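You operate a simulated robot arm through the tools that you are given. There is no shell and no other tool. Be economical: measure what you need, move in short steps, check, and stop when the job is done.

You run a simulated robot arm. Do the job below in one go: nothing can be reset, and whatever is moved stays where it is left.

JOB
Put things in order on the top of the front wall-side table. At the end: the yellow paint bottle (marked "YELLOW") from the top of the front wall-side table stands where the purple jar stood; the purple brush cap from the top of the front wall-side table is on the white pattern plate (marked "BOAT"); the green cup from the top of the front wall-side table stands where the green glue stick stood; the purple jar from the top of the front wall-side table is on the purple carton (marked "GLAZE"); the green glue stick from the top of the front wall-side table stands where the yellow paint bottle stood; whatever was shut is shut again. Leave all else as you found it, and nothing knocked over.

It is judged by the outcome, as a careful person would: the job done as asked, and still so three seconds after it is handed in. It fails if anything else is knocked over, pushed out of place, dropped, spilled or broken. A push-on lid holds only when it is set on centred and level and pressed home; a screw cap is set on level and turned clockwise until tight.

ROBOT AND FRAMES
A 7-joint arm with a two-finger parallel gripper, fixed in place. Base frame: the origin is at the foot of the arm, x ahead of it, y to its left, z up; the work surface is at about z = 0. Lengths are in mm, angles in degrees, forces in N, time in s.
With the tool pointing down near the work surface it reaches from about 220 to 580 mm from the base axis. Its first joint turns from -66.0 to 66.0 degrees. Payload 2.5 kg.
Tool frame: the origin (TCP) lies between the finger pads and is the grasp point; the fingertips stand 23 mm ahead of it; z points along the fingers, y is the line along which they close. Largest opening 94 mm; finger width 38, thickness 10; the body of the gripper, 54 by 96 mm, starts 39 mm behind the TCP.
Orientation is that of the tool frame in the base frame, as a unit quaternion [x, y, z, w]. With the fingers straight down and closing along the base's y, the tool's x points along the base's -x, its y along +y and its z along -z.

CONTROLS
- The arm moves only by the tool apply_moves. Its argument "increments" is a list of rows, each a list of 7 numbers: the shift along the tool's x, y, z in mm, then the turn, a rotation vector about the tool's x, y, z in degrees, then the finger opening in mm, from 0 to 94. In form: [[tx, ty, tz, rx, ry, rz, jaw], ...]. A call has 1 to 8 rows; each row shifts and turns the commanded pose from where the row before left it, along the tool's axes as they then stand. A row lasts 0.2 s, in which the tool goes at most 50 mm and 8.6 degrees; a call with a longer step from one row to the next is refused whole, and so is a gripper value outside its range. Where a pose cannot be reached the arm comes as near as it can. A force on the tool above 40 N (or 10 N above the force at the start of the call, whichever is more), or a blocked arm, ends the call early, and 0.2 s more pass. The fingers move at their own pace (about 108 mm/s each) and stop on an object; they squeeze with about 38 N. The grip force told is the motor's: it shows also when the fingers shut on nothing. Time passes only in rows, and 0.2 s behind the last, so rows that do not move let the fingers close. The reply holds the time, the measured pose of the TCP, the force on the tool along the base axes, the opening and the grip force, in the units named above and with some noise, and new pictures: "views" is both (left out), scene, wrist or none.
- Cameras (640 x 400 px; columns grow to the right, rows downward): "scene" is fixed at [128.9, -412, 549.4]; the picture's right is [0.75, -0.66, 0.00], its down [-0.34, -0.39, -0.85] and it looks along [0.56, 0.64, -0.52] (base axes); focal length 322 px, centre (320, 200). "wrist" rides on the gripper at [86, 16, -74] in the tool frame; the picture's right is [-0.18, 0.98, 0.00], its down [-0.58, -0.11, -0.81] and it looks along [-0.79, -0.15, 0.59] (tool axes); focal length 243 px, centre (320, 200). There is no depth. A picture from a camera that has moved, and an enlarged one, comes with that camera's place and axes in the base frame and with its lens.
- close_up(camera, box): a new picture of the part [left, top, right, bottom] of that camera's present view, enlarged. The clock stands still meanwhile.
- sign_off(): hands the job in; it is judged then, once.

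Work in short steps. Places have to be worked out from the pictures, the camera data and where the tool is seen: move nearer, look again, correct. Check each grasp and each placing, and mend what went wrong. You have 120 turns and 200 pictures in all, those below and enlarged ones among them. Open the gripper and draw the arm clear of the work before you hand the job in, unless the task says otherwise; then end with one line.

The tools are called after "Call:" as name(argument=value, ...) on one line, values as JSON. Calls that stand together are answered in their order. apply_moves: Moves the arm, as the interface text tells. Its arguments: {"type":"object","properties":{"increments":{"type":"array","items":{"type":"array","items":{"type":"number"}}},"views":{"type":"string","enum":["both","scene","wrist","none"]}},"required":["increments"]} The other tools are called the same way: close_up (camera, box) takes an enlarged picture of a part of a camera's view; sign_off () hands the job in.

At the start:

```text
time: 0.0
tcp_pos: [275.9, 164.1, 354.6]
orientation: [0.0, 1.0, 0.001, 0.0]
force: [0.5, 1.3, 0.0]
gripper_width: 94.2
finger_force: 0.0
```

scene: 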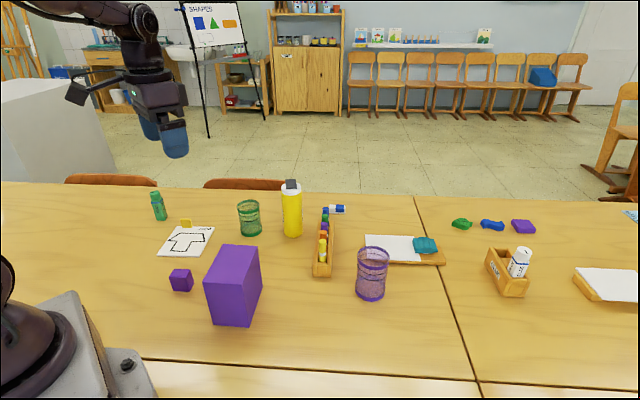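
wrist: 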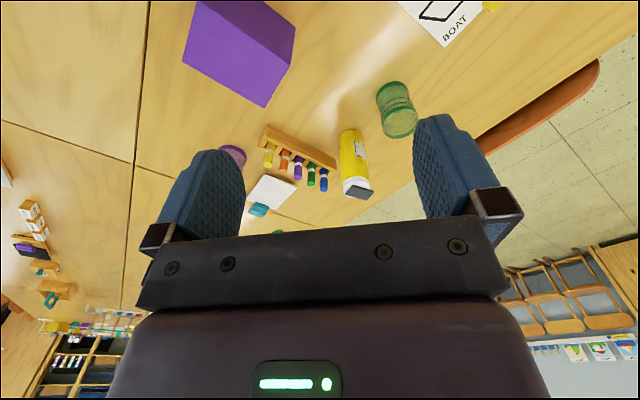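

I'll look closer at the scene to identify the objects and measure them.

Call:
close_up(camera="scene", box=[130, 170, 290, 270])

Call:
close_up(camera="scene", box=[270, 170, 470, 310])

Call:
close_up(camera="scene", box=[150, 230, 310, 340])

Call:
close_up(camera="scene", box=[430, 190, 640, 320])

```text
4.00 times, centred on (210, 220) of scene
camera zoom: at [128.9, -412.0, 549.4], right [0.75, -0.66, 0.0], down [-0.34, -0.39, -0.85], along [0.56, 0.64, -0.52], focal length 1288 px, centre (760, 120)
```

zoom: 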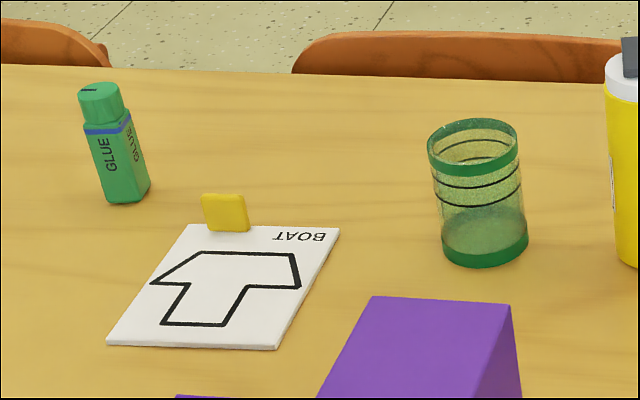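

```text
2.86 times, centred on (370, 240) of scene
camera zoom: at [128.9, -412.0, 549.4], right [0.75, -0.66, 0.0], down [-0.34, -0.39, -0.85], along [0.56, 0.64, -0.52], focal length 920 px, centre (177, 86)
```

zoom: 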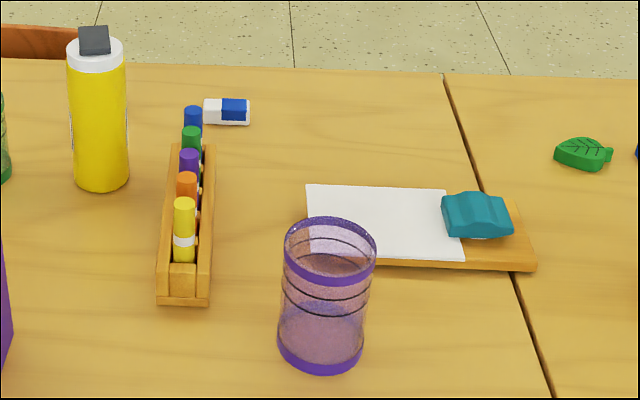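

```text
3.64 times, centred on (230, 285) of scene
camera zoom: at [128.9, -412.0, 549.4], right [0.75, -0.66, 0.0], down [-0.34, -0.39, -0.85], along [0.56, 0.64, -0.52], focal length 1170 px, centre (647, -109)
```

zoom: 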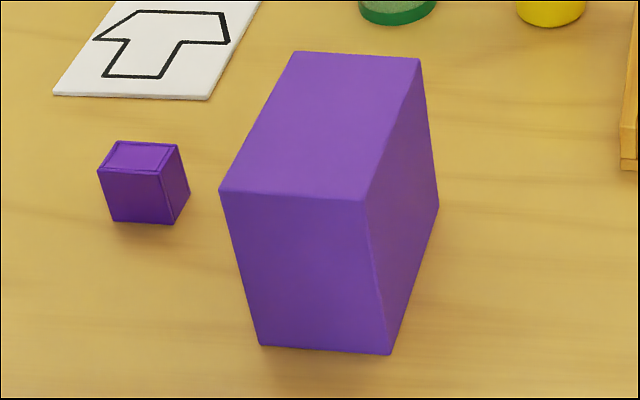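

```text
3.05 times, centred on (535, 255) of scene
camera zoom: at [128.9, -412.0, 549.4], right [0.75, -0.66, 0.0], down [-0.34, -0.39, -0.85], along [0.56, 0.64, -0.52], focal length 981 px, centre (-335, 32)
```

zoom: 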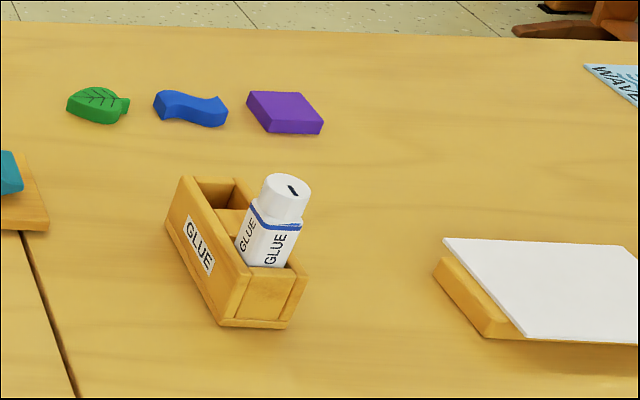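

Next, the wrist camera's view of the rack and the other objects.

Call:
close_up(camera="wrist", box=[210, 100, 390, 220])

Call:
close_up(camera="scene", box=[300, 190, 400, 290])

```text
3.33 times, centred on (300, 160) of wrist
camera zoom: at [189.0, 180.5, 429.8], right [0.18, 0.98, 0.0], down [0.58, -0.11, 0.81], along [0.79, -0.15, -0.59], focal length 809 px, centre (387, 333)
```

zoom: 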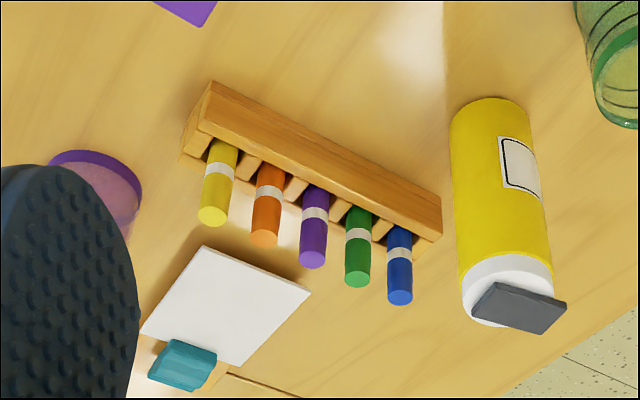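

```text
4.00 times, centred on (350, 240) of scene
camera zoom: at [128.9, -412.0, 549.4], right [0.75, -0.66, 0.0], down [-0.34, -0.39, -0.85], along [0.56, 0.64, -0.52], focal length 1288 px, centre (200, 40)
```

zoom: 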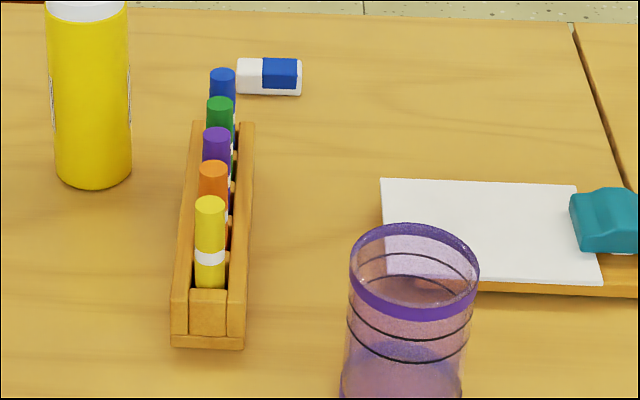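

No loose cap is visible yet: the rack holds five pens and there is a small purple cube beside the carton. I'll tilt the wrist camera down to look over the near-left area.

Call:
apply_moves(increments=[[0, 0, -25, 0, 8.5, 0, 94], [0, 0, -25, 0, 8.5, 0, 94], [0, 0, -20, 0, 8.5, 0, 94], [0, 0, 0, 0, 8.5, 0, 94]], views="both")

```text
time: 1.0
tcp_pos: [285.5, 164.2, 423.7]
orientation: [-0.001, 0.956, 0.0, -0.294]
force: [-0.3, 0.0, 0.4]
gripper_width: 94.1
finger_force: 0.0
camera wrist: at [255.2, 180.0, 534.5], right [0.15, 0.98, -0.1], down [0.93, -0.11, 0.34], along [0.32, -0.15, -0.93], focal length 243 px, centre (320, 200)
```

scene: 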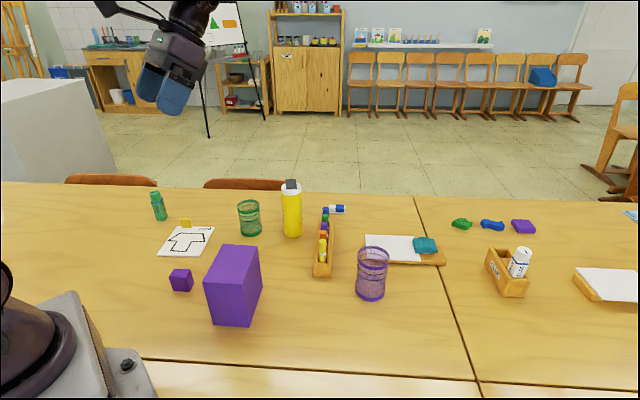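
wrist: 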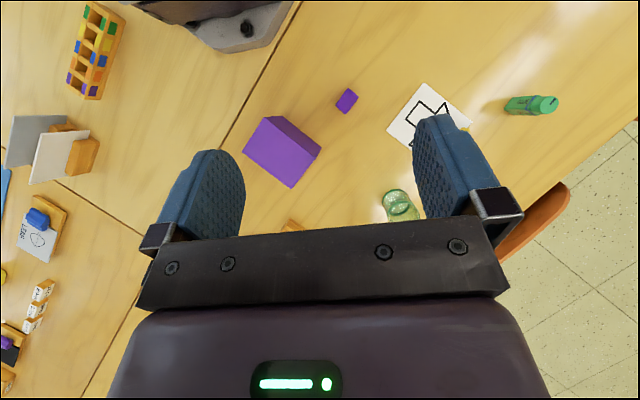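

The view now covers the whole near-left tabletop, so I'll enlarge the cube, carton and table.

Call:
close_up(camera="wrist", box=[230, 70, 390, 190])

Call:
close_up(camera="wrist", box=[0, 0, 160, 380])

```text
3.33 times, centred on (310, 130) of wrist
camera zoom: at [255.2, 180.0, 534.5], right [0.15, 0.98, -0.1], down [0.93, -0.11, 0.34], along [0.32, -0.15, -0.93], focal length 809 px, centre (353, 433)
```

zoom: 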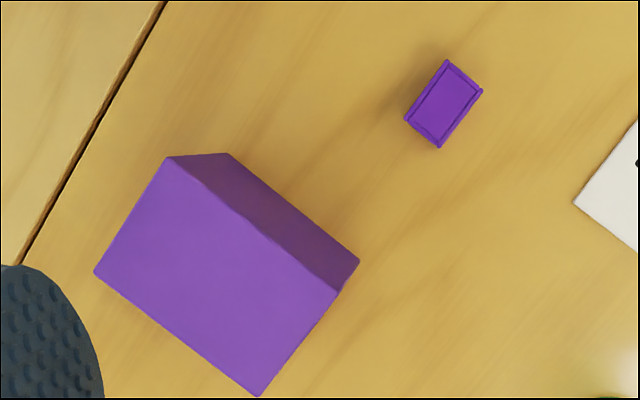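

```text
1.05 times, centred on (80, 190) of wrist
camera zoom: at [255.2, 180.0, 534.5], right [0.15, 0.98, -0.1], down [0.93, -0.11, 0.34], along [0.32, -0.15, -0.93], focal length 255 px, centre (573, 210)
```

zoom: 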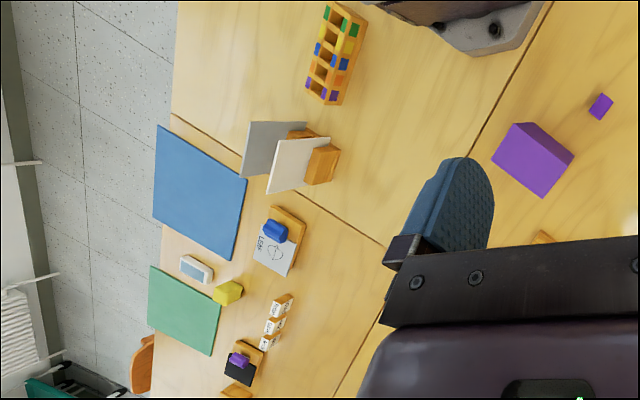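

The small purple cube looks like a little box with a lid, and the brush cap may be inside. I'll lower the camera to inspect it.

Call:
apply_moves(increments=[[-26, 0, 42, 0, 0, 0, 94], [-26, 0, 42, 0, 0, 0, 94], [-26, 0, 42, 0, 0, 0, 94], [-26, 0, 42, 0, 0, 0, 94], [-20, 0, 36, 0, 0, 0, 94]], views="wrist")

Call:
close_up(camera="wrist", box=[280, 0, 440, 100])

```text
time: 2.2
tcp_pos: [275.8, 163.0, 184.3]
orientation: [0.0, 0.956, 0.001, -0.292]
force: [0.6, 0.5, 0.4]
gripper_width: 93.9
finger_force: 0.1
camera wrist: at [243.8, 179.3, 294.4], right [0.15, 0.98, -0.1], down [0.93, -0.11, 0.34], along [0.33, -0.15, -0.93], focal length 243 px, centre (320, 200)
```

wrist: 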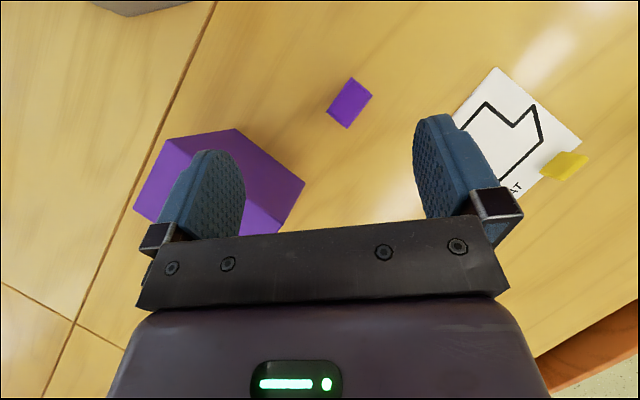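

```text
4.00 times, centred on (360, 50) of wrist
camera zoom: at [243.8, 179.3, 294.4], right [0.15, 0.98, -0.1], down [0.93, -0.11, 0.34], along [0.33, -0.15, -0.93], focal length 970 px, centre (160, 800)
```

zoom: 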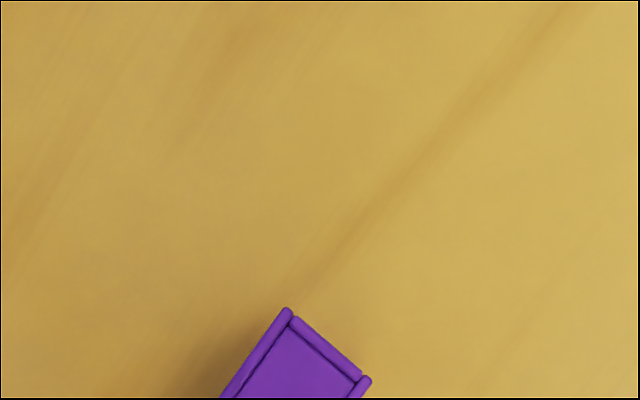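

Call:
close_up(camera="wrist", box=[310, 60, 390, 140])

Call:
close_up(camera="wrist", box=[120, 110, 320, 240])

```text
5.00 times, centred on (350, 100) of wrist
camera zoom: at [243.8, 179.3, 294.4], right [0.15, 0.98, -0.1], down [0.93, -0.11, 0.34], along [0.33, -0.15, -0.93], focal length 1213 px, centre (170, 700)
```

zoom: 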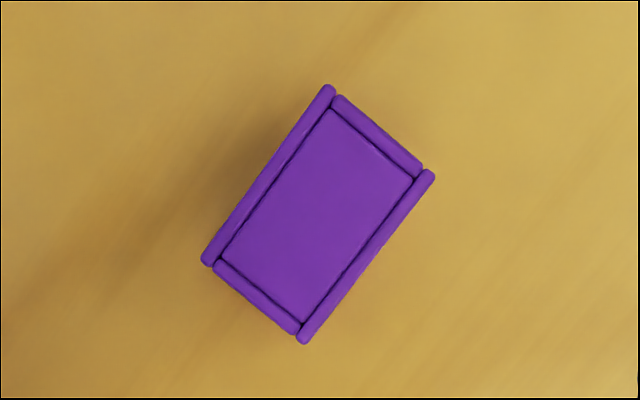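

```text
3.08 times, centred on (220, 175) of wrist
camera zoom: at [243.8, 179.3, 294.4], right [0.15, 0.98, -0.1], down [0.93, -0.11, 0.34], along [0.33, -0.15, -0.93], focal length 746 px, centre (628, 277)
```

zoom: 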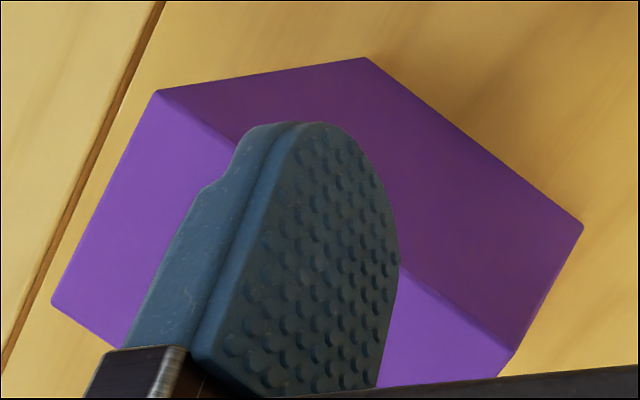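

The small purple piece looks like a rimmed, cap-like block. I'll check its sides from the scene camera.

Call:
close_up(camera="scene", box=[162, 260, 202, 300])

Call:
close_up(camera="scene", box=[308, 195, 358, 245])

```text
10.00 times, centred on (182, 280) of scene
camera zoom: at [128.9, -412.0, 549.4], right [0.75, -0.66, 0.0], down [-0.34, -0.39, -0.85], along [0.56, 0.64, -0.52], focal length 3219 px, centre (1700, -600)
```

zoom: 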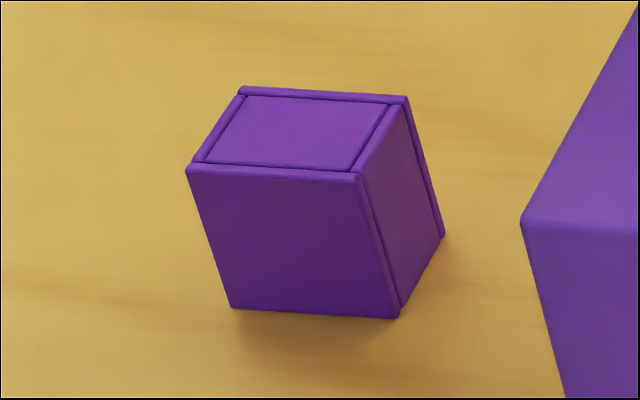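

```text
8.00 times, centred on (333, 220) of scene
camera zoom: at [128.9, -412.0, 549.4], right [0.75, -0.66, 0.0], down [-0.34, -0.39, -0.85], along [0.56, 0.64, -0.52], focal length 2575 px, centre (216, 40)
```

zoom: 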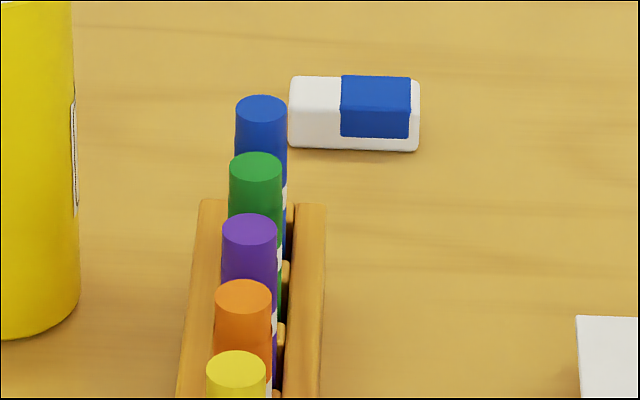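

The piece is a five-panel hollow shell, about 46 x 28 x 37 mm, open underneath: the purple brush cap. I'll straighten the tool and turn it 45° to align with the cap.

Call:
apply_moves(increments=[[0, 0, -10, 0, -8.5, 0, 94], [0, 0, -10, 0, -8.5, 0, 94], [0, 0, 0, 0, -8.5, 0, 94], [0, 0, 0, 0, -8.5, 8, 94], [0, 0, 0, 0, 0, 8.5, 94], [0, 0, 0, 0, 0, 8.5, 94], [0, 0, 0, 0, 0, 8.5, 94], [0, 0, 0, 0, 0, 8.5, 94]], views="wrist")

```text
refused: row 4 steps farther than a row can; nothing moved
```

Call:
apply_moves(increments=[[0, 0, -10, 0, -8.5, 0, 94], [0, 0, -10, 0, -8.5, 0, 94], [0, 0, 0, 0, -8.5, 0, 94], [0, 0, 0, 0, -8.5, 0, 94], [0, 0, 0, 0, 0, 8.5, 94], [0, 0, 0, 0, 0, 8.5, 94], [0, 0, 0, 0, 0, 8.5, 94], [0, 0, 0, 0, 0, 8.5, 94]], views="wrist")

```text
time: 4.0
tcp_pos: [284.8, 164.0, 203.0]
orientation: [0.294, 0.956, 0.0, -0.001]
force: [-1.3, 0.4, 0.3]
gripper_width: 93.9
finger_force: 0.0
camera wrist: at [221.3, 226.1, 277.4], right [0.7, 0.71, 0.0], down [0.42, -0.42, 0.81], along [0.57, -0.57, -0.59], focal length 243 px, centre (320, 200)
```

wrist: 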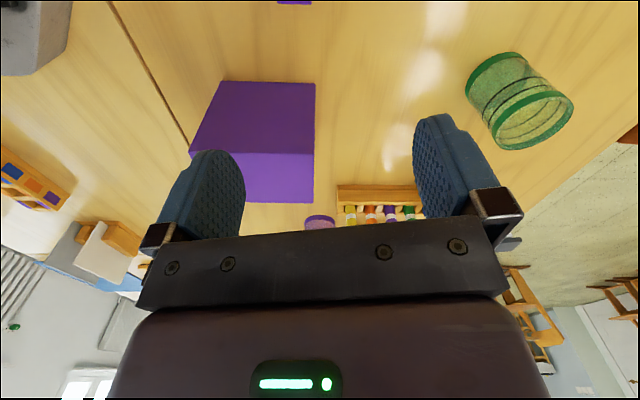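

The yaw is now 34°, so I'll finish to 45° and move above the cap, estimated at (238, 182.5).

Call:
apply_moves(increments=[[0, 0, 0, 0, 0, 5.5, 94], [0, 0, 0, 0, 0, 5.5, 94], [23, -10, 0, 0, 0, 0, 94], [23.2, -10, 0, 0, 0, 0, 94], [0, 0, 40, 0, 0, 0, 94], [0, 0, 40, 0, 0, 0, 94], [0, 0, 30, 0, 0, 0, 94]], views="both")

```text
time: 5.6
tcp_pos: [238.6, 182.8, 90.7]
orientation: [0.382, 0.924, 0.001, 0.0]
force: [0.3, -0.1, 0.7]
gripper_width: 94.2
finger_force: 0.0
camera wrist: at [187.8, 255.3, 166.5], right [0.82, 0.57, 0.0], down [0.33, -0.49, 0.81], along [0.46, -0.67, -0.59], focal length 243 px, centre (320, 200)
```

scene: 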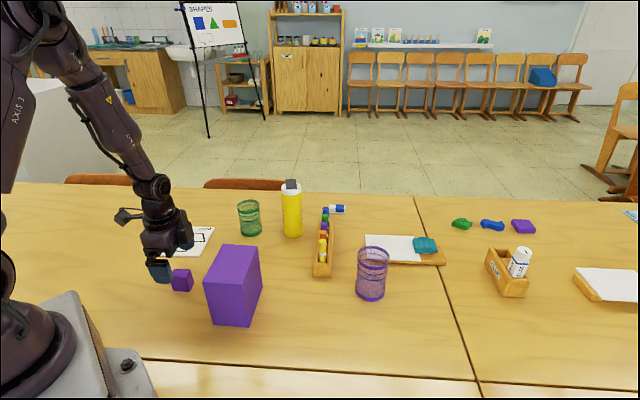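
wrist: 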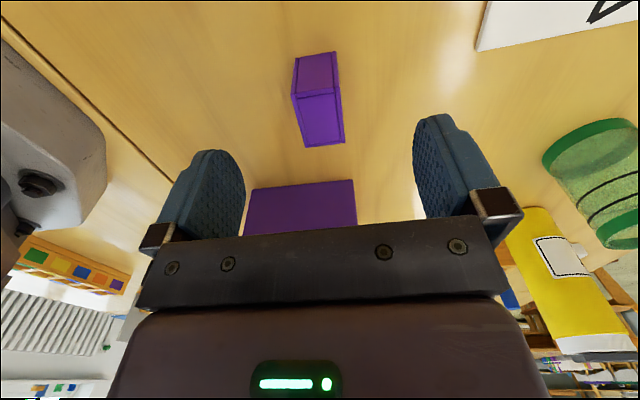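

The cap sits centrally between the fingers, about 4 mm farther along tool -x. I'll descend and close.

Call:
apply_moves(increments=[[-3.5, -0.5, 31, 0, 0, 0, 94], [0, 0, 31, 0, 0, 0, 94], [0, 0, 0, 0, 0, 0, 40], [0, 0, 0, 0, 0, 0, 15], [0, 0, 0, 0, 0, 0, 15], [0, 0, 0, 0, 0, 0, 15]], views="scene")

```text
time: 7.0
tcp_pos: [240.7, 179.8, 28.9]
orientation: [0.383, 0.924, -0.001, 0.0]
force: [0.3, 0.1, -0.7]
gripper_width: 25.6
finger_force: 38.3
```

scene: 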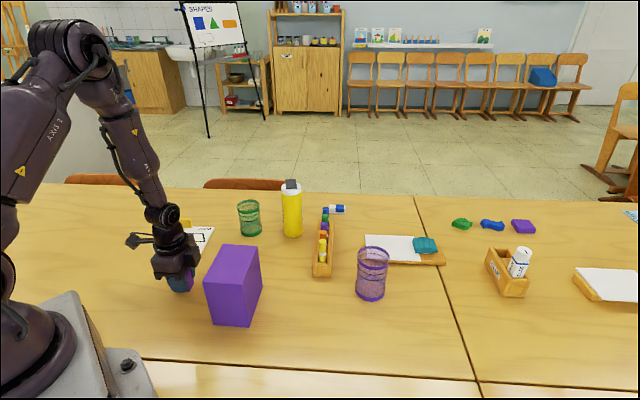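

The fingers hold the cap (25.6 mm wide). I'll lift it and check.

Call:
apply_moves(increments=[[0, 0, -30, 0, 0, 0, 15], [0, 0, -40, 0, 0, 0, 15], [0, 0, -30, 0, 0, 0, 15]], views="both")

Call:
close_up(camera="scene", box=[130, 200, 250, 310])

```text
time: 7.8
tcp_pos: [239.6, 179.8, 131.5]
orientation: [0.383, 0.924, 0.0, 0.0]
force: [0.0, -0.4, -0.1]
gripper_width: 25.7
finger_force: 37.8
camera wrist: at [189.3, 251.7, 205.8], right [0.82, 0.57, 0.0], down [0.33, -0.49, 0.81], along [0.46, -0.67, -0.59], focal length 243 px, centre (320, 200)
```

scene: 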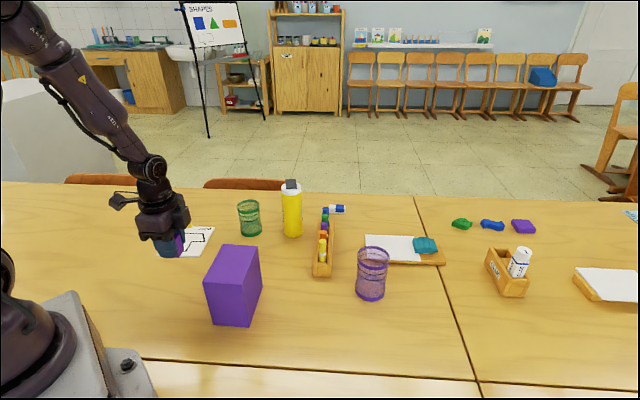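
wrist: 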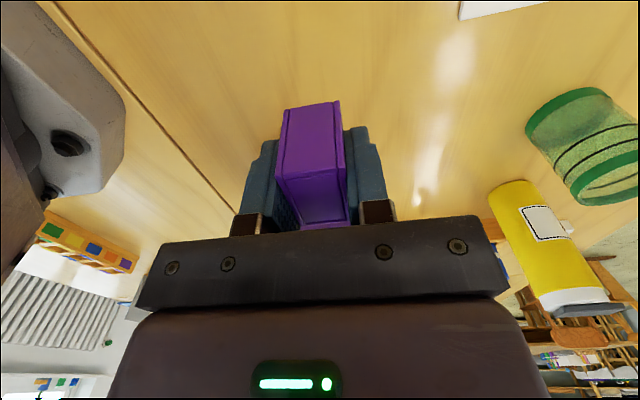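

```text
3.64 times, centred on (190, 255) of scene
camera zoom: at [128.9, -412.0, 549.4], right [0.75, -0.66, 0.0], down [-0.34, -0.39, -0.85], along [0.56, 0.64, -0.52], focal length 1170 px, centre (793, 0)
```

zoom: 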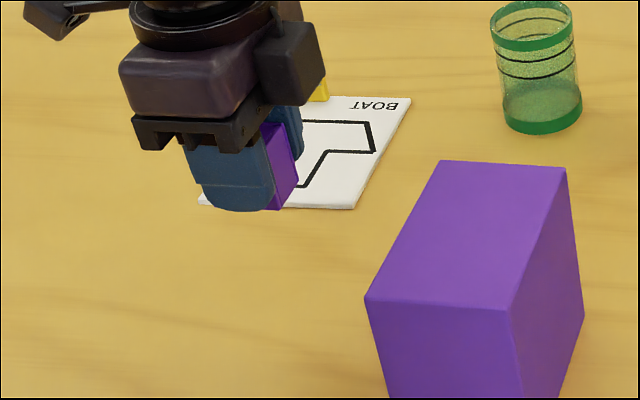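

Nothing was underneath it. I'll carry the cap to above the plate, at about (306, 333).

Call:
apply_moves(increments=[[15.4, 38.7, 0, 0, 0, 0, 15], [15.4, 38.7, 0, 0, 0, 0, 15], [15.4, 38.7, 0, 0, 0, 0, 15], [15.4, 38.7, 0, 0, 0, 0, 15]], views="both")

Call:
close_up(camera="scene", box=[130, 170, 260, 280])

```text
time: 8.8
tcp_pos: [305.7, 333.2, 130.4]
orientation: [0.383, 0.924, 0.0, 0.0]
force: [-0.3, -0.1, -0.6]
gripper_width: 25.7
finger_force: 37.7
camera wrist: at [255.4, 405.8, 205.2], right [0.82, 0.57, 0.0], down [0.33, -0.49, 0.81], along [0.46, -0.67, -0.59], focal length 243 px, centre (320, 200)
```

scene: 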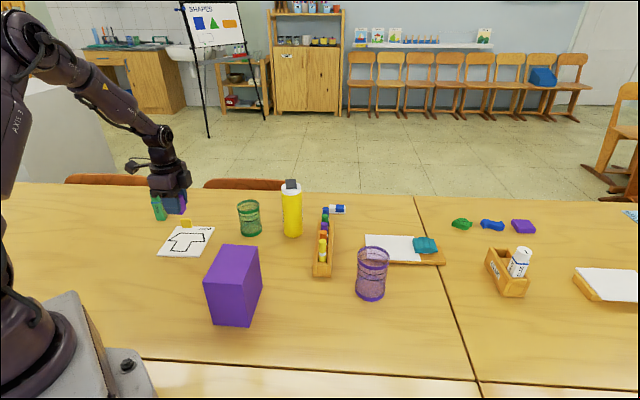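
wrist: 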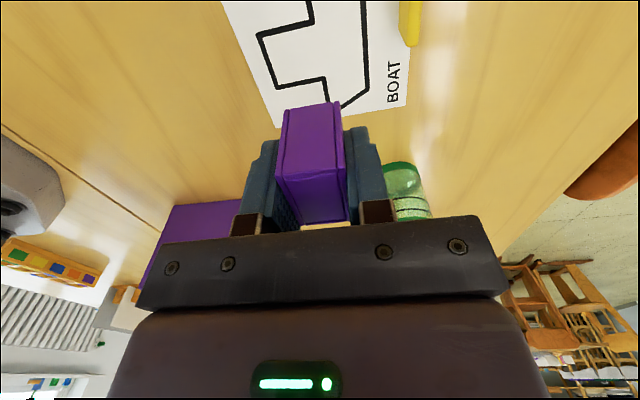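

```text
3.64 times, centred on (195, 225) of scene
camera zoom: at [128.9, -412.1, 549.4], right [0.75, -0.66, 0.0], down [-0.34, -0.39, -0.85], along [0.56, 0.64, -0.52], focal length 1170 px, centre (774, 109)
```

zoom: 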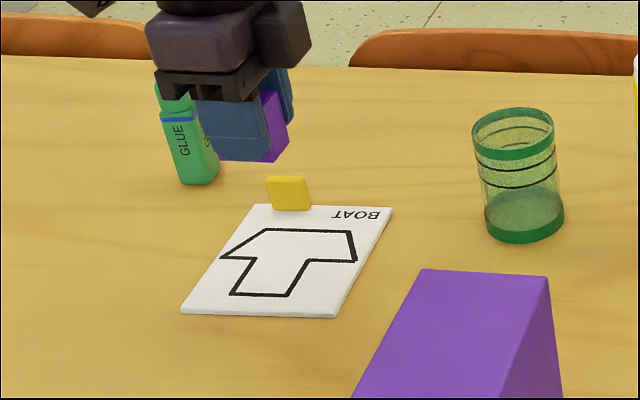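

The plate corners agree from both cameras, giving a centre near (309, 337), so I'm over it. I'll lower to just above the plate.

Call:
apply_moves(increments=[[0, 2, 45, 0, 0, 0, 15], [0, 2, 43, 0, 0, 0, 15], [0, 0, 4, 0, 0, 0, 15], [0, 0, 2, 0, 0, 0, 15], [0, 0, 0, 0, 0, 0, 15]], views="scene")

Call:
close_up(camera="scene", box=[150, 200, 230, 270])

```text
time: 10.0
tcp_pos: [308.8, 335.8, 37.2]
orientation: [0.382, 0.924, 0.0, 0.0]
force: [-0.3, -0.8, -0.3]
gripper_width: 25.6
finger_force: 37.8
```

scene: 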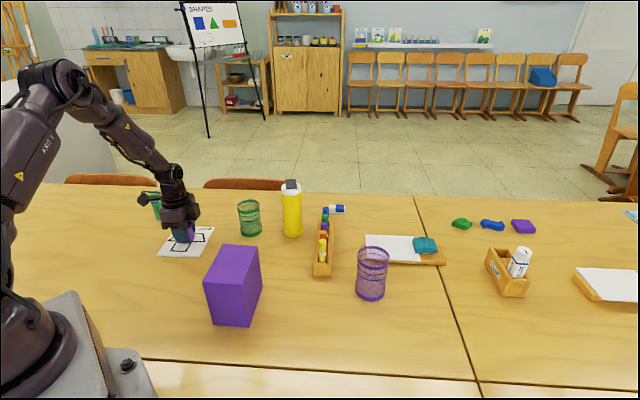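

```text
5.71 times, centred on (190, 235) of scene
camera zoom: at [128.9, -412.0, 549.4], right [0.75, -0.66, 0.0], down [-0.34, -0.39, -0.85], along [0.56, 0.64, -0.52], focal length 1839 px, centre (1063, 0)
```

zoom: 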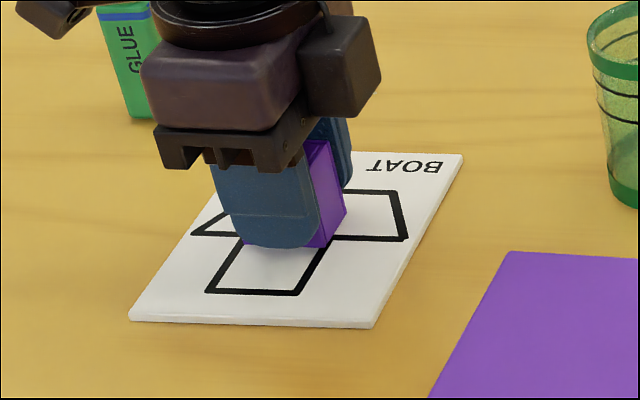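

I'm a few mm above the plate with no contact, so I'll lower in 1 mm steps watching the force.

Call:
apply_moves(increments=[[0, 0, 1, 0, 0, 0, 15], [0, 0, 1, 0, 0, 0, 15], [0, 0, 0, 0, 0, 0, 15]], views="none")

Call:
apply_moves(increments=[[0, 0, 1, 0, 0, 0, 15], [0, 0, 0, 0, 0, 0, 15]], views="none")

Call:
apply_moves(increments=[[0, 0, 1, 0, 0, 0, 15], [0, 0, 0, 0, 0, 0, 15]], views="none")

```text
time: 10.8
tcp_pos: [308.8, 336.0, 34.3]
orientation: [0.383, 0.924, 0.001, 0.0]
force: [-1.2, -1.4, 3.5]
gripper_width: 25.5
finger_force: 38.2
```

```text
time: 11.4
tcp_pos: [308.9, 336.9, 33.7]
orientation: [0.382, 0.924, 0.001, 0.0]
force: [-2.2, -2.4, 16.8]
gripper_width: 25.3
finger_force: 37.9
```

```text
time: 12.0
tcp_pos: [309.6, 336.5, 33.7]
orientation: [0.383, 0.924, 0.001, 0.001]
force: [-2.2, -2.6, 28.6]
gripper_width: 25.5
finger_force: 37.5
```

The cap is in contact with the plate. I'll relieve the pressure slightly, open gently and rise.

Call:
apply_moves(increments=[[0, 0, -2, 0, 0, 0, 15], [0, 0, 0, 0, 0, 0, 30], [0, 0, 0, 0, 0, 0, 45], [0, 0, -20, 0, 0, 0, 50], [0, 0, -45, 0, 0, 0, 60], [0, 0, -45, 0, 0, 0, 94]], views="both")

Call:
close_up(camera="scene", box=[130, 170, 230, 270])

```text
time: 13.4
tcp_pos: [308.9, 336.5, 144.3]
orientation: [0.382, 0.924, 0.0, 0.0]
force: [-0.3, -0.7, -0.7]
gripper_width: 94.0
finger_force: 0.1
camera wrist: at [257.5, 408.6, 219.0], right [0.83, 0.56, 0.0], down [0.33, -0.49, 0.81], along [0.46, -0.67, -0.59], focal length 243 px, centre (320, 200)
```

scene: 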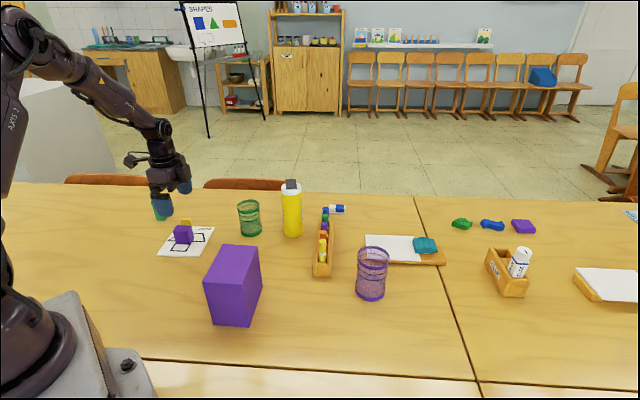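
wrist: 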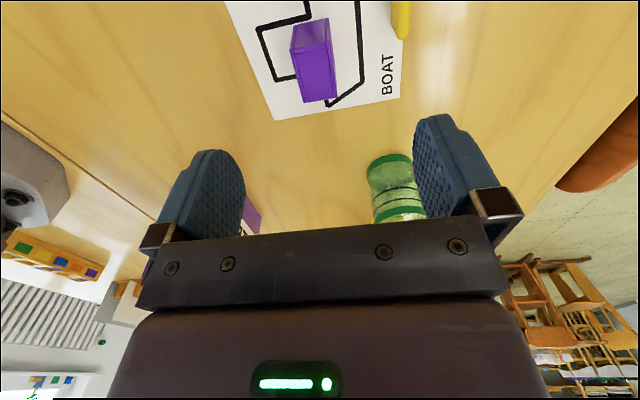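

```text
4.00 times, centred on (180, 220) of scene
camera zoom: at [128.9, -412.0, 549.4], right [0.75, -0.66, 0.0], down [-0.34, -0.39, -0.85], along [0.56, 0.64, -0.52], focal length 1288 px, centre (880, 120)
```

zoom: 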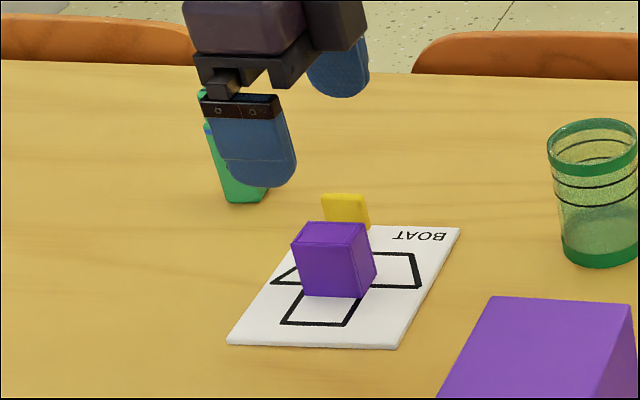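

The cap stands on the plate clear of the yellow tab. Next is the jar: I'll rise and turn back to yaw 0.

Call:
apply_moves(increments=[[0, 0, -30, 0, 0, -7.5, 94], [0, 0, -30, 0, 0, -7.5, 94], [0, 0, -30, 0, 0, -7.5, 94], [0, 0, -30, 0, 0, -7.5, 94], [0, 0, -20, 0, 0, -7.5, 94], [0, 0, 0, 0, 0, -7.5, 94]], views="none")

Call:
apply_moves(increments=[[-15, -45, 0, 0, 0, 0, 94], [-15, -45, 0, 0, 0, 0, 94], [-15, -45, 0, 0, 0, 0, 94], [-15, -45, 0, 0, 0, 0, 94], [-15, -45, 0, 0, 0, 0, 94], [-15, -45, 0, 0, 0, 0, 94], [-15, -45, 0, 0, 0, 0, 94], [-15, -45, 0, 0, 0, 0, 94]], views="both")

```text
time: 14.8
tcp_pos: [308.1, 336.1, 283.6]
orientation: [-0.001, 1.0, 0.001, -0.001]
force: [0.3, 0.4, -0.2]
gripper_width: 94.0
finger_force: 0.1
```

```text
time: 16.6
tcp_pos: [428.9, -24.3, 283.3]
orientation: [-0.001, 1.0, 0.0, 0.0]
force: [0.5, 0.4, -0.3]
gripper_width: 94.1
finger_force: 0.0
camera wrist: at [341.9, -8.1, 358.7], right [0.18, 0.98, 0.0], down [0.58, -0.11, 0.81], along [0.79, -0.15, -0.59], focal length 243 px, centre (320, 200)
```

scene: 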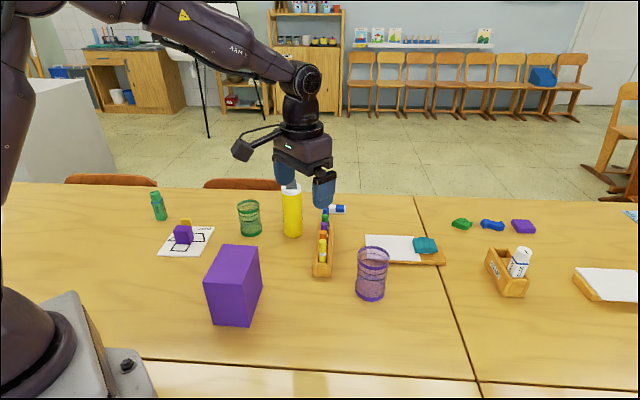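
wrist: 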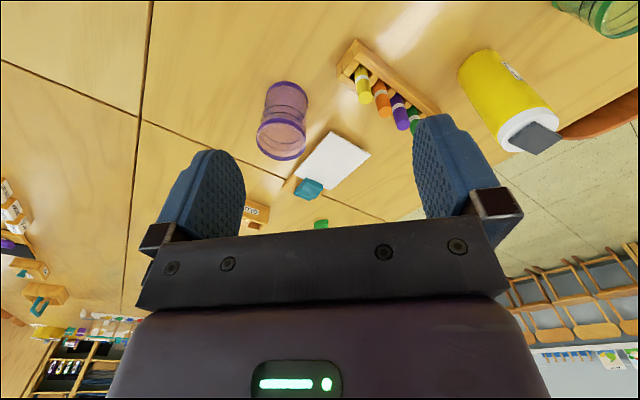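

Call:
close_up(camera="wrist", box=[230, 60, 350, 180])

Call:
close_up(camera="wrist", box=[420, 0, 640, 160])

```text
3.33 times, centred on (290, 120) of wrist
camera zoom: at [341.9, -8.1, 358.7], right [0.18, 0.98, 0.0], down [0.58, -0.11, 0.81], along [0.79, -0.15, -0.59], focal length 809 px, centre (420, 467)
```

zoom: 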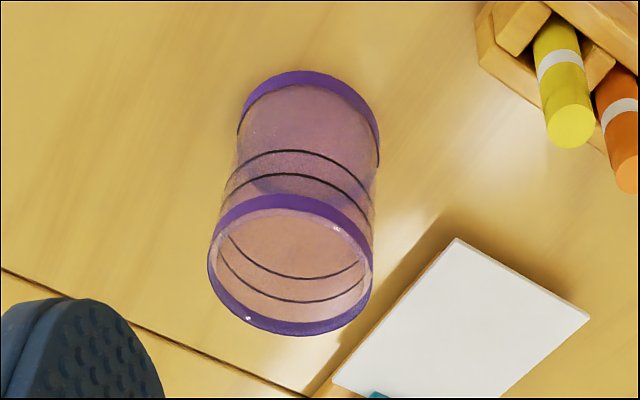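

```text
2.50 times, centred on (530, 80) of wrist
camera zoom: at [341.9, -8.1, 358.7], right [0.18, 0.98, 0.0], down [0.58, -0.11, 0.81], along [0.79, -0.15, -0.59], focal length 606 px, centre (-205, 500)
```

zoom: 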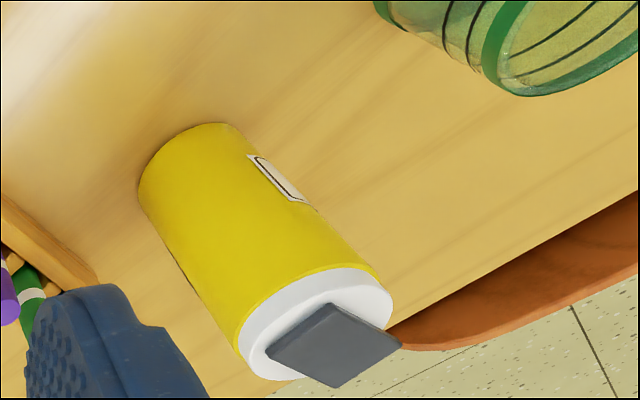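

The jar is empty and open, centred near (544, -102) and about 100 mm high. I'll move above it at z≈200 and look again.

Call:
apply_moves(increments=[[-28.8, -19.5, 20, 0, 0, 0, 94], [-28.8, -19.5, 20, 0, 0, 0, 94], [-28.8, -19.5, 20, 0, 0, 0, 94], [-28.8, -19.5, 20, 0, 0, 0, 94], [0, 0, 0, 0, 0, 0, 94]], views="both")

Call:
close_up(camera="scene", box=[310, 190, 430, 310])

```text
time: 17.8
tcp_pos: [543.9, -102.3, 204.2]
orientation: [0.001, 1.0, -0.001, 0.0]
force: [0.4, -0.1, -1.0]
gripper_width: 94.0
finger_force: 0.2
camera wrist: at [456.7, -86.3, 280.1], right [0.18, 0.98, 0.0], down [0.58, -0.11, 0.81], along [0.79, -0.15, -0.59], focal length 243 px, centre (320, 200)
```

scene: 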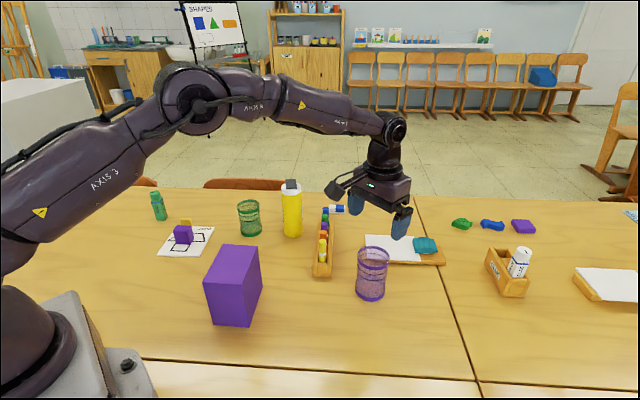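
wrist: 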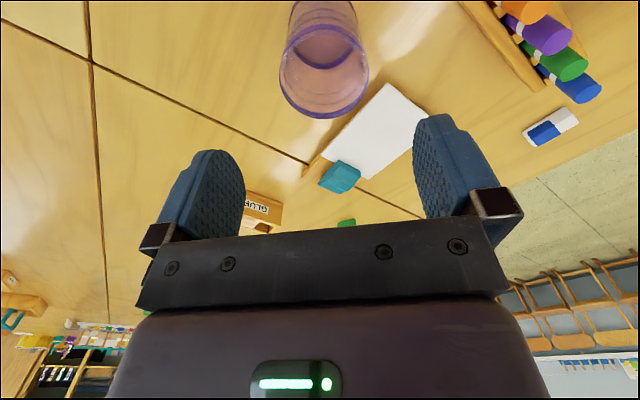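

```text
3.33 times, centred on (370, 250) of scene
camera zoom: at [128.9, -412.0, 549.4], right [0.75, -0.66, 0.0], down [-0.34, -0.39, -0.85], along [0.56, 0.64, -0.52], focal length 1073 px, centre (153, 33)
```

zoom: 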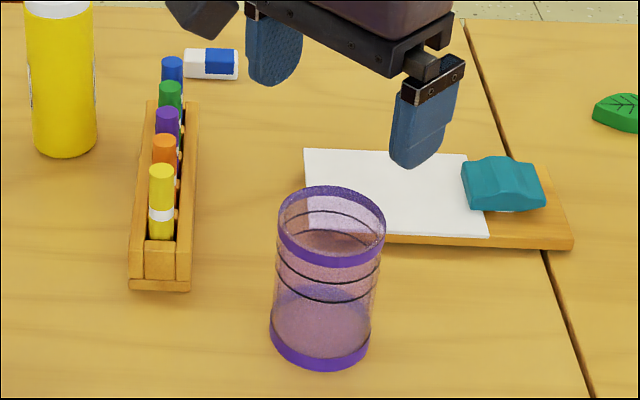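

The jar centre comes out near (544, -101) from both cameras, so I'm aligned. I'll descend to grip the upper half.

Call:
apply_moves(increments=[[0, 1, 44, 0, 0, 0, 94], [0, 0, 44, 0, 0, 0, 94], [0, 0, 40, 0, 0, 0, 94], [0, 0, 0, 0, 0, 0, 94]], views="both")

```text
time: 18.8
tcp_pos: [543.1, -101.9, 75.5]
orientation: [0.0, 1.0, 0.0, -0.001]
force: [0.5, -0.6, -0.3]
gripper_width: 94.0
finger_force: 0.0
camera wrist: at [456.0, -85.5, 151.4], right [0.18, 0.98, 0.0], down [0.58, -0.11, 0.81], along [0.79, -0.15, -0.59], focal length 243 px, centre (320, 200)
```

scene: 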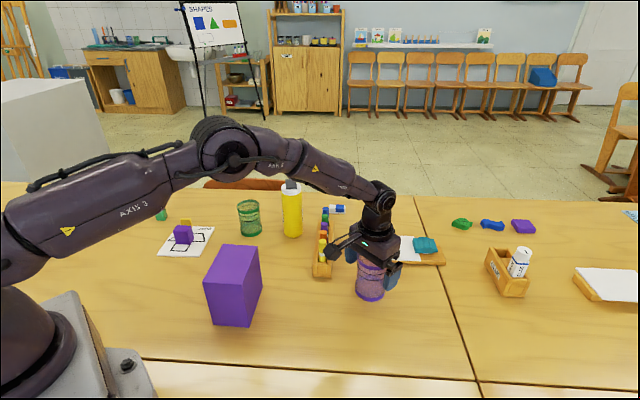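
wrist: 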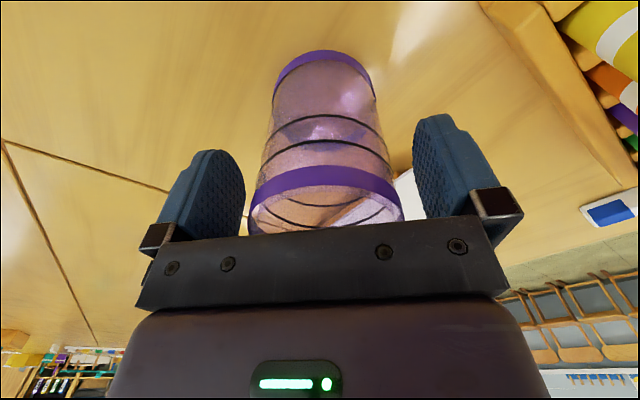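

The jar stands centred between the fingers, so I'll close on it.

Call:
apply_moves(increments=[[0, 0, 0, 0, 0, 0, 78], [0, 0, 0, 0, 0, 0, 72], [0, 0, 0, 0, 0, 0, 66], [0, 0, 0, 0, 0, 0, 60], [0, 0, 0, 0, 0, 0, 50], [0, 0, 0, 0, 0, 0, 50]], views="wrist")

```text
time: 20.2
tcp_pos: [543.8, -100.6, 75.7]
orientation: [0.0, 1.0, 0.0, 0.0]
force: [-0.2, -0.4, 0.4]
gripper_width: 63.6
finger_force: 37.7
camera wrist: at [455.9, -85.5, 151.8], right [0.18, 0.98, 0.0], down [0.58, -0.11, 0.81], along [0.79, -0.15, -0.59], focal length 243 px, centre (320, 200)
```

wrist: 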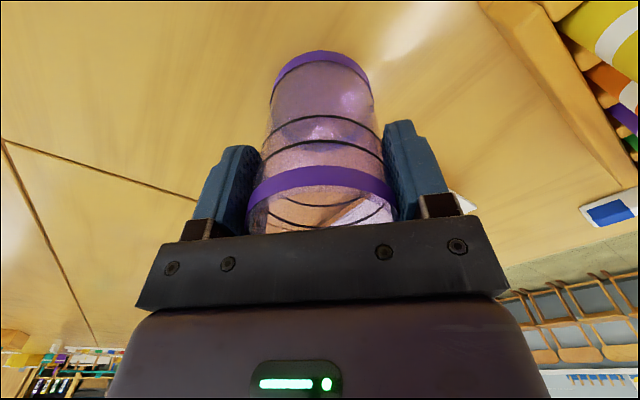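

The jar is held at 63.6 mm diameter; its original centre was about (544.5, -100.5). I'll lift it well clear and carry it over the carton, centred at about (310, 54) with the top at about 119.

Call:
apply_moves(increments=[[0, 0, -20, 0, 0, 0, 50], [0, 0, -45, 0, 0, 0, 50], [0, 0, -45, 0, 0, 0, 50], [0, 0, -45, 0, 0, 0, 50], [0, 0, -20, 0, 0, 0, 50]], views="none")

Call:
apply_moves(increments=[[39, 25.7, 0, 0, 0, 0, 50], [39, 25.7, 0, 0, 0, 0, 50], [39, 25.7, 0, 0, 0, 0, 50], [39, 25.7, 0, 0, 0, 0, 50], [39, 25.7, 0, 0, 0, 0, 50], [39, 25.7, 0, 0, 0, 0, 50], [0, 0, 0, 0, 0, 0, 50]], views="both")

Call:
close_up(camera="scene", box=[170, 150, 320, 340])

```text
time: 21.4
tcp_pos: [542.4, -100.3, 251.8]
orientation: [0.0, 1.0, 0.0, 0.0]
force: [-0.1, -0.3, -1.7]
gripper_width: 63.6
finger_force: 37.8
```

```text
time: 23.0
tcp_pos: [309.6, 53.6, 250.9]
orientation: [-0.001, 1.0, 0.0, 0.0]
force: [-0.3, -0.4, -0.2]
gripper_width: 63.4
finger_force: 38.0
camera wrist: at [221.9, 70.1, 326.1], right [0.18, 0.98, 0.0], down [0.58, -0.11, 0.81], along [0.79, -0.15, -0.59], focal length 243 px, centre (320, 200)
```

scene: 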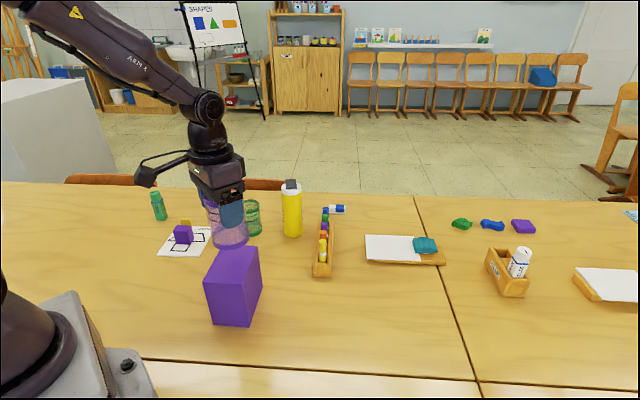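
wrist: 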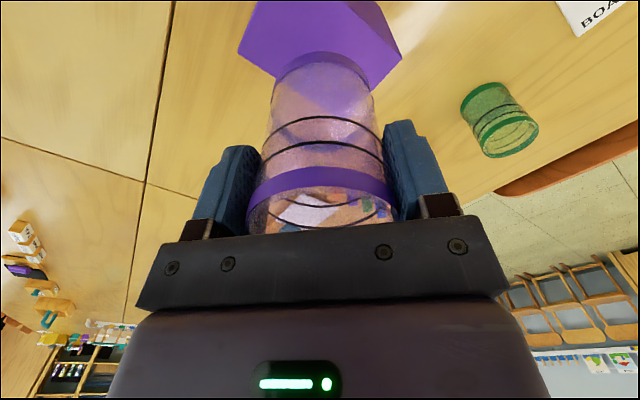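

```text
2.11 times, centred on (245, 245) of scene
camera zoom: at [128.9, -412.0, 549.4], right [0.75, -0.66, 0.0], down [-0.34, -0.39, -0.85], along [0.56, 0.64, -0.52], focal length 678 px, centre (478, 105)
```

zoom: 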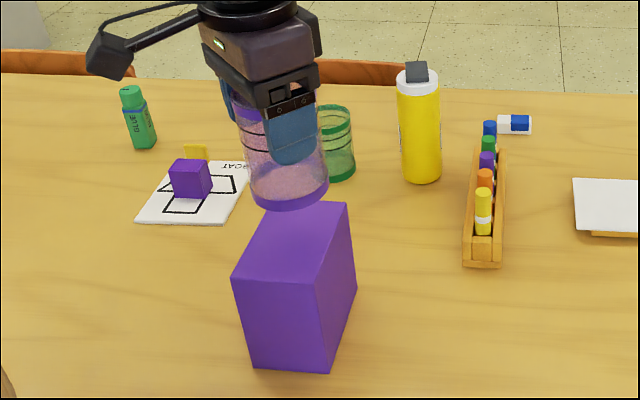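

The jar is over the carton, so I'll lower until it is about 10 mm above the top.

Call:
apply_moves(increments=[[0, 0, 25, 0, 0, 0, 50], [0, 0, 20, 0, 0, 0, 50], [0, 0, 0, 0, 0, 0, 50]], views="both")

Call:
close_up(camera="scene", box=[170, 180, 300, 330])

Call:
close_up(camera="wrist", box=[210, 0, 430, 140])

```text
time: 23.8
tcp_pos: [310.2, 52.5, 208.1]
orientation: [0.0, 1.0, 0.0, 0.0]
force: [0.2, 0.2, -1.2]
gripper_width: 63.6
finger_force: 37.8
camera wrist: at [222.6, 69.1, 281.4], right [0.18, 0.98, 0.0], down [0.58, -0.11, 0.81], along [0.79, -0.15, -0.59], focal length 243 px, centre (320, 200)
```

scene: 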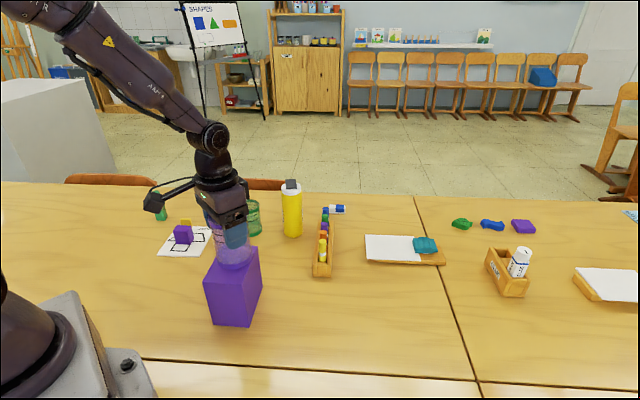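
wrist: 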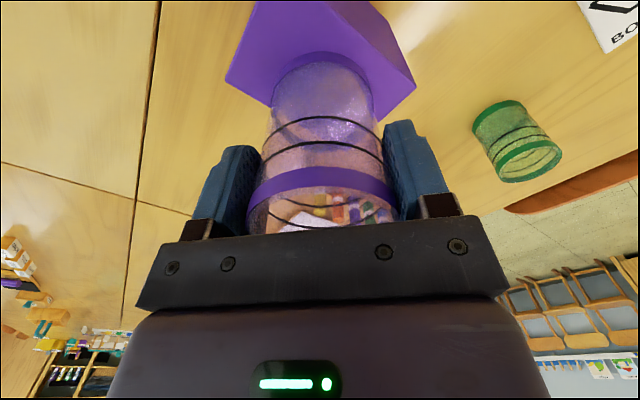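

```text
2.67 times, centred on (235, 255) of scene
camera zoom: at [128.9, -412.0, 549.4], right [0.75, -0.66, 0.0], down [-0.34, -0.39, -0.85], along [0.56, 0.64, -0.52], focal length 858 px, centre (547, 53)
```

zoom: 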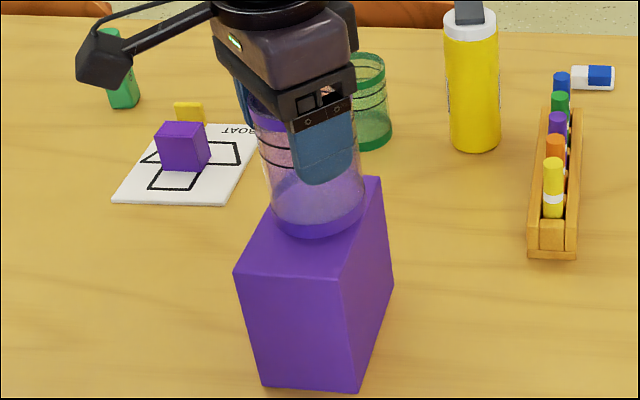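

```text
2.86 times, centred on (320, 70) of wrist
camera zoom: at [222.6, 69.1, 281.4], right [0.18, 0.98, 0.0], down [0.58, -0.11, 0.81], along [0.79, -0.15, -0.59], focal length 693 px, centre (320, 571)
```

zoom: 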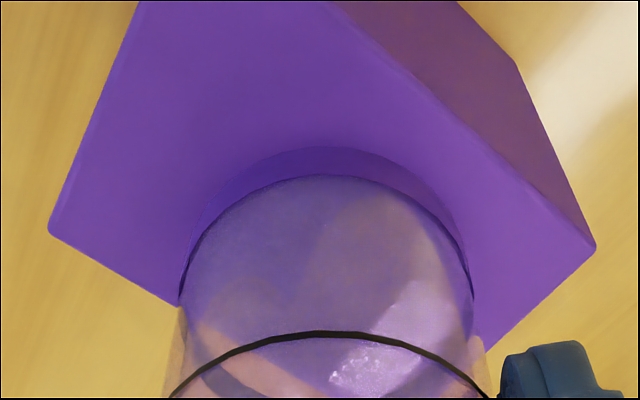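

The wrist view puts the jar centre near (310, 54) and the carton centre near (308.5, 54.5). I'll make a tiny correction and lower to contact.

Call:
apply_moves(increments=[[2, 1.5, 4, 0, 0, 0, 50], [0, 0, 4, 0, 0, 0, 50], [0, 0, 1.5, 0, 0, 0, 50], [0, 0, 0, 0, 0, 0, 50]], views="none")

Call:
apply_moves(increments=[[0, 0, 1, 0, 0, 0, 50], [0, 0, 0, 0, 0, 0, 50]], views="scene")

```text
time: 24.8
tcp_pos: [306.7, 54.0, 196.4]
orientation: [0.0, 1.0, -0.001, 0.0]
force: [-0.3, -0.8, -0.1]
gripper_width: 63.5
finger_force: 38.3
```

```text
time: 25.4
tcp_pos: [308.9, 54.2, 196.8]
orientation: [0.001, 1.0, 0.0, 0.002]
force: [-3.6, 0.0, 14.2]
gripper_width: 63.3
finger_force: 37.7
```

scene: 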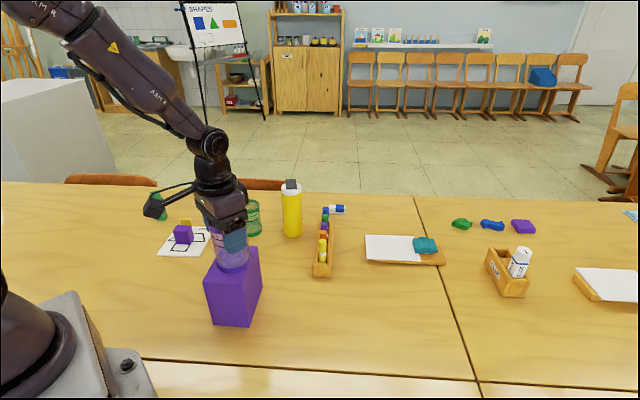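

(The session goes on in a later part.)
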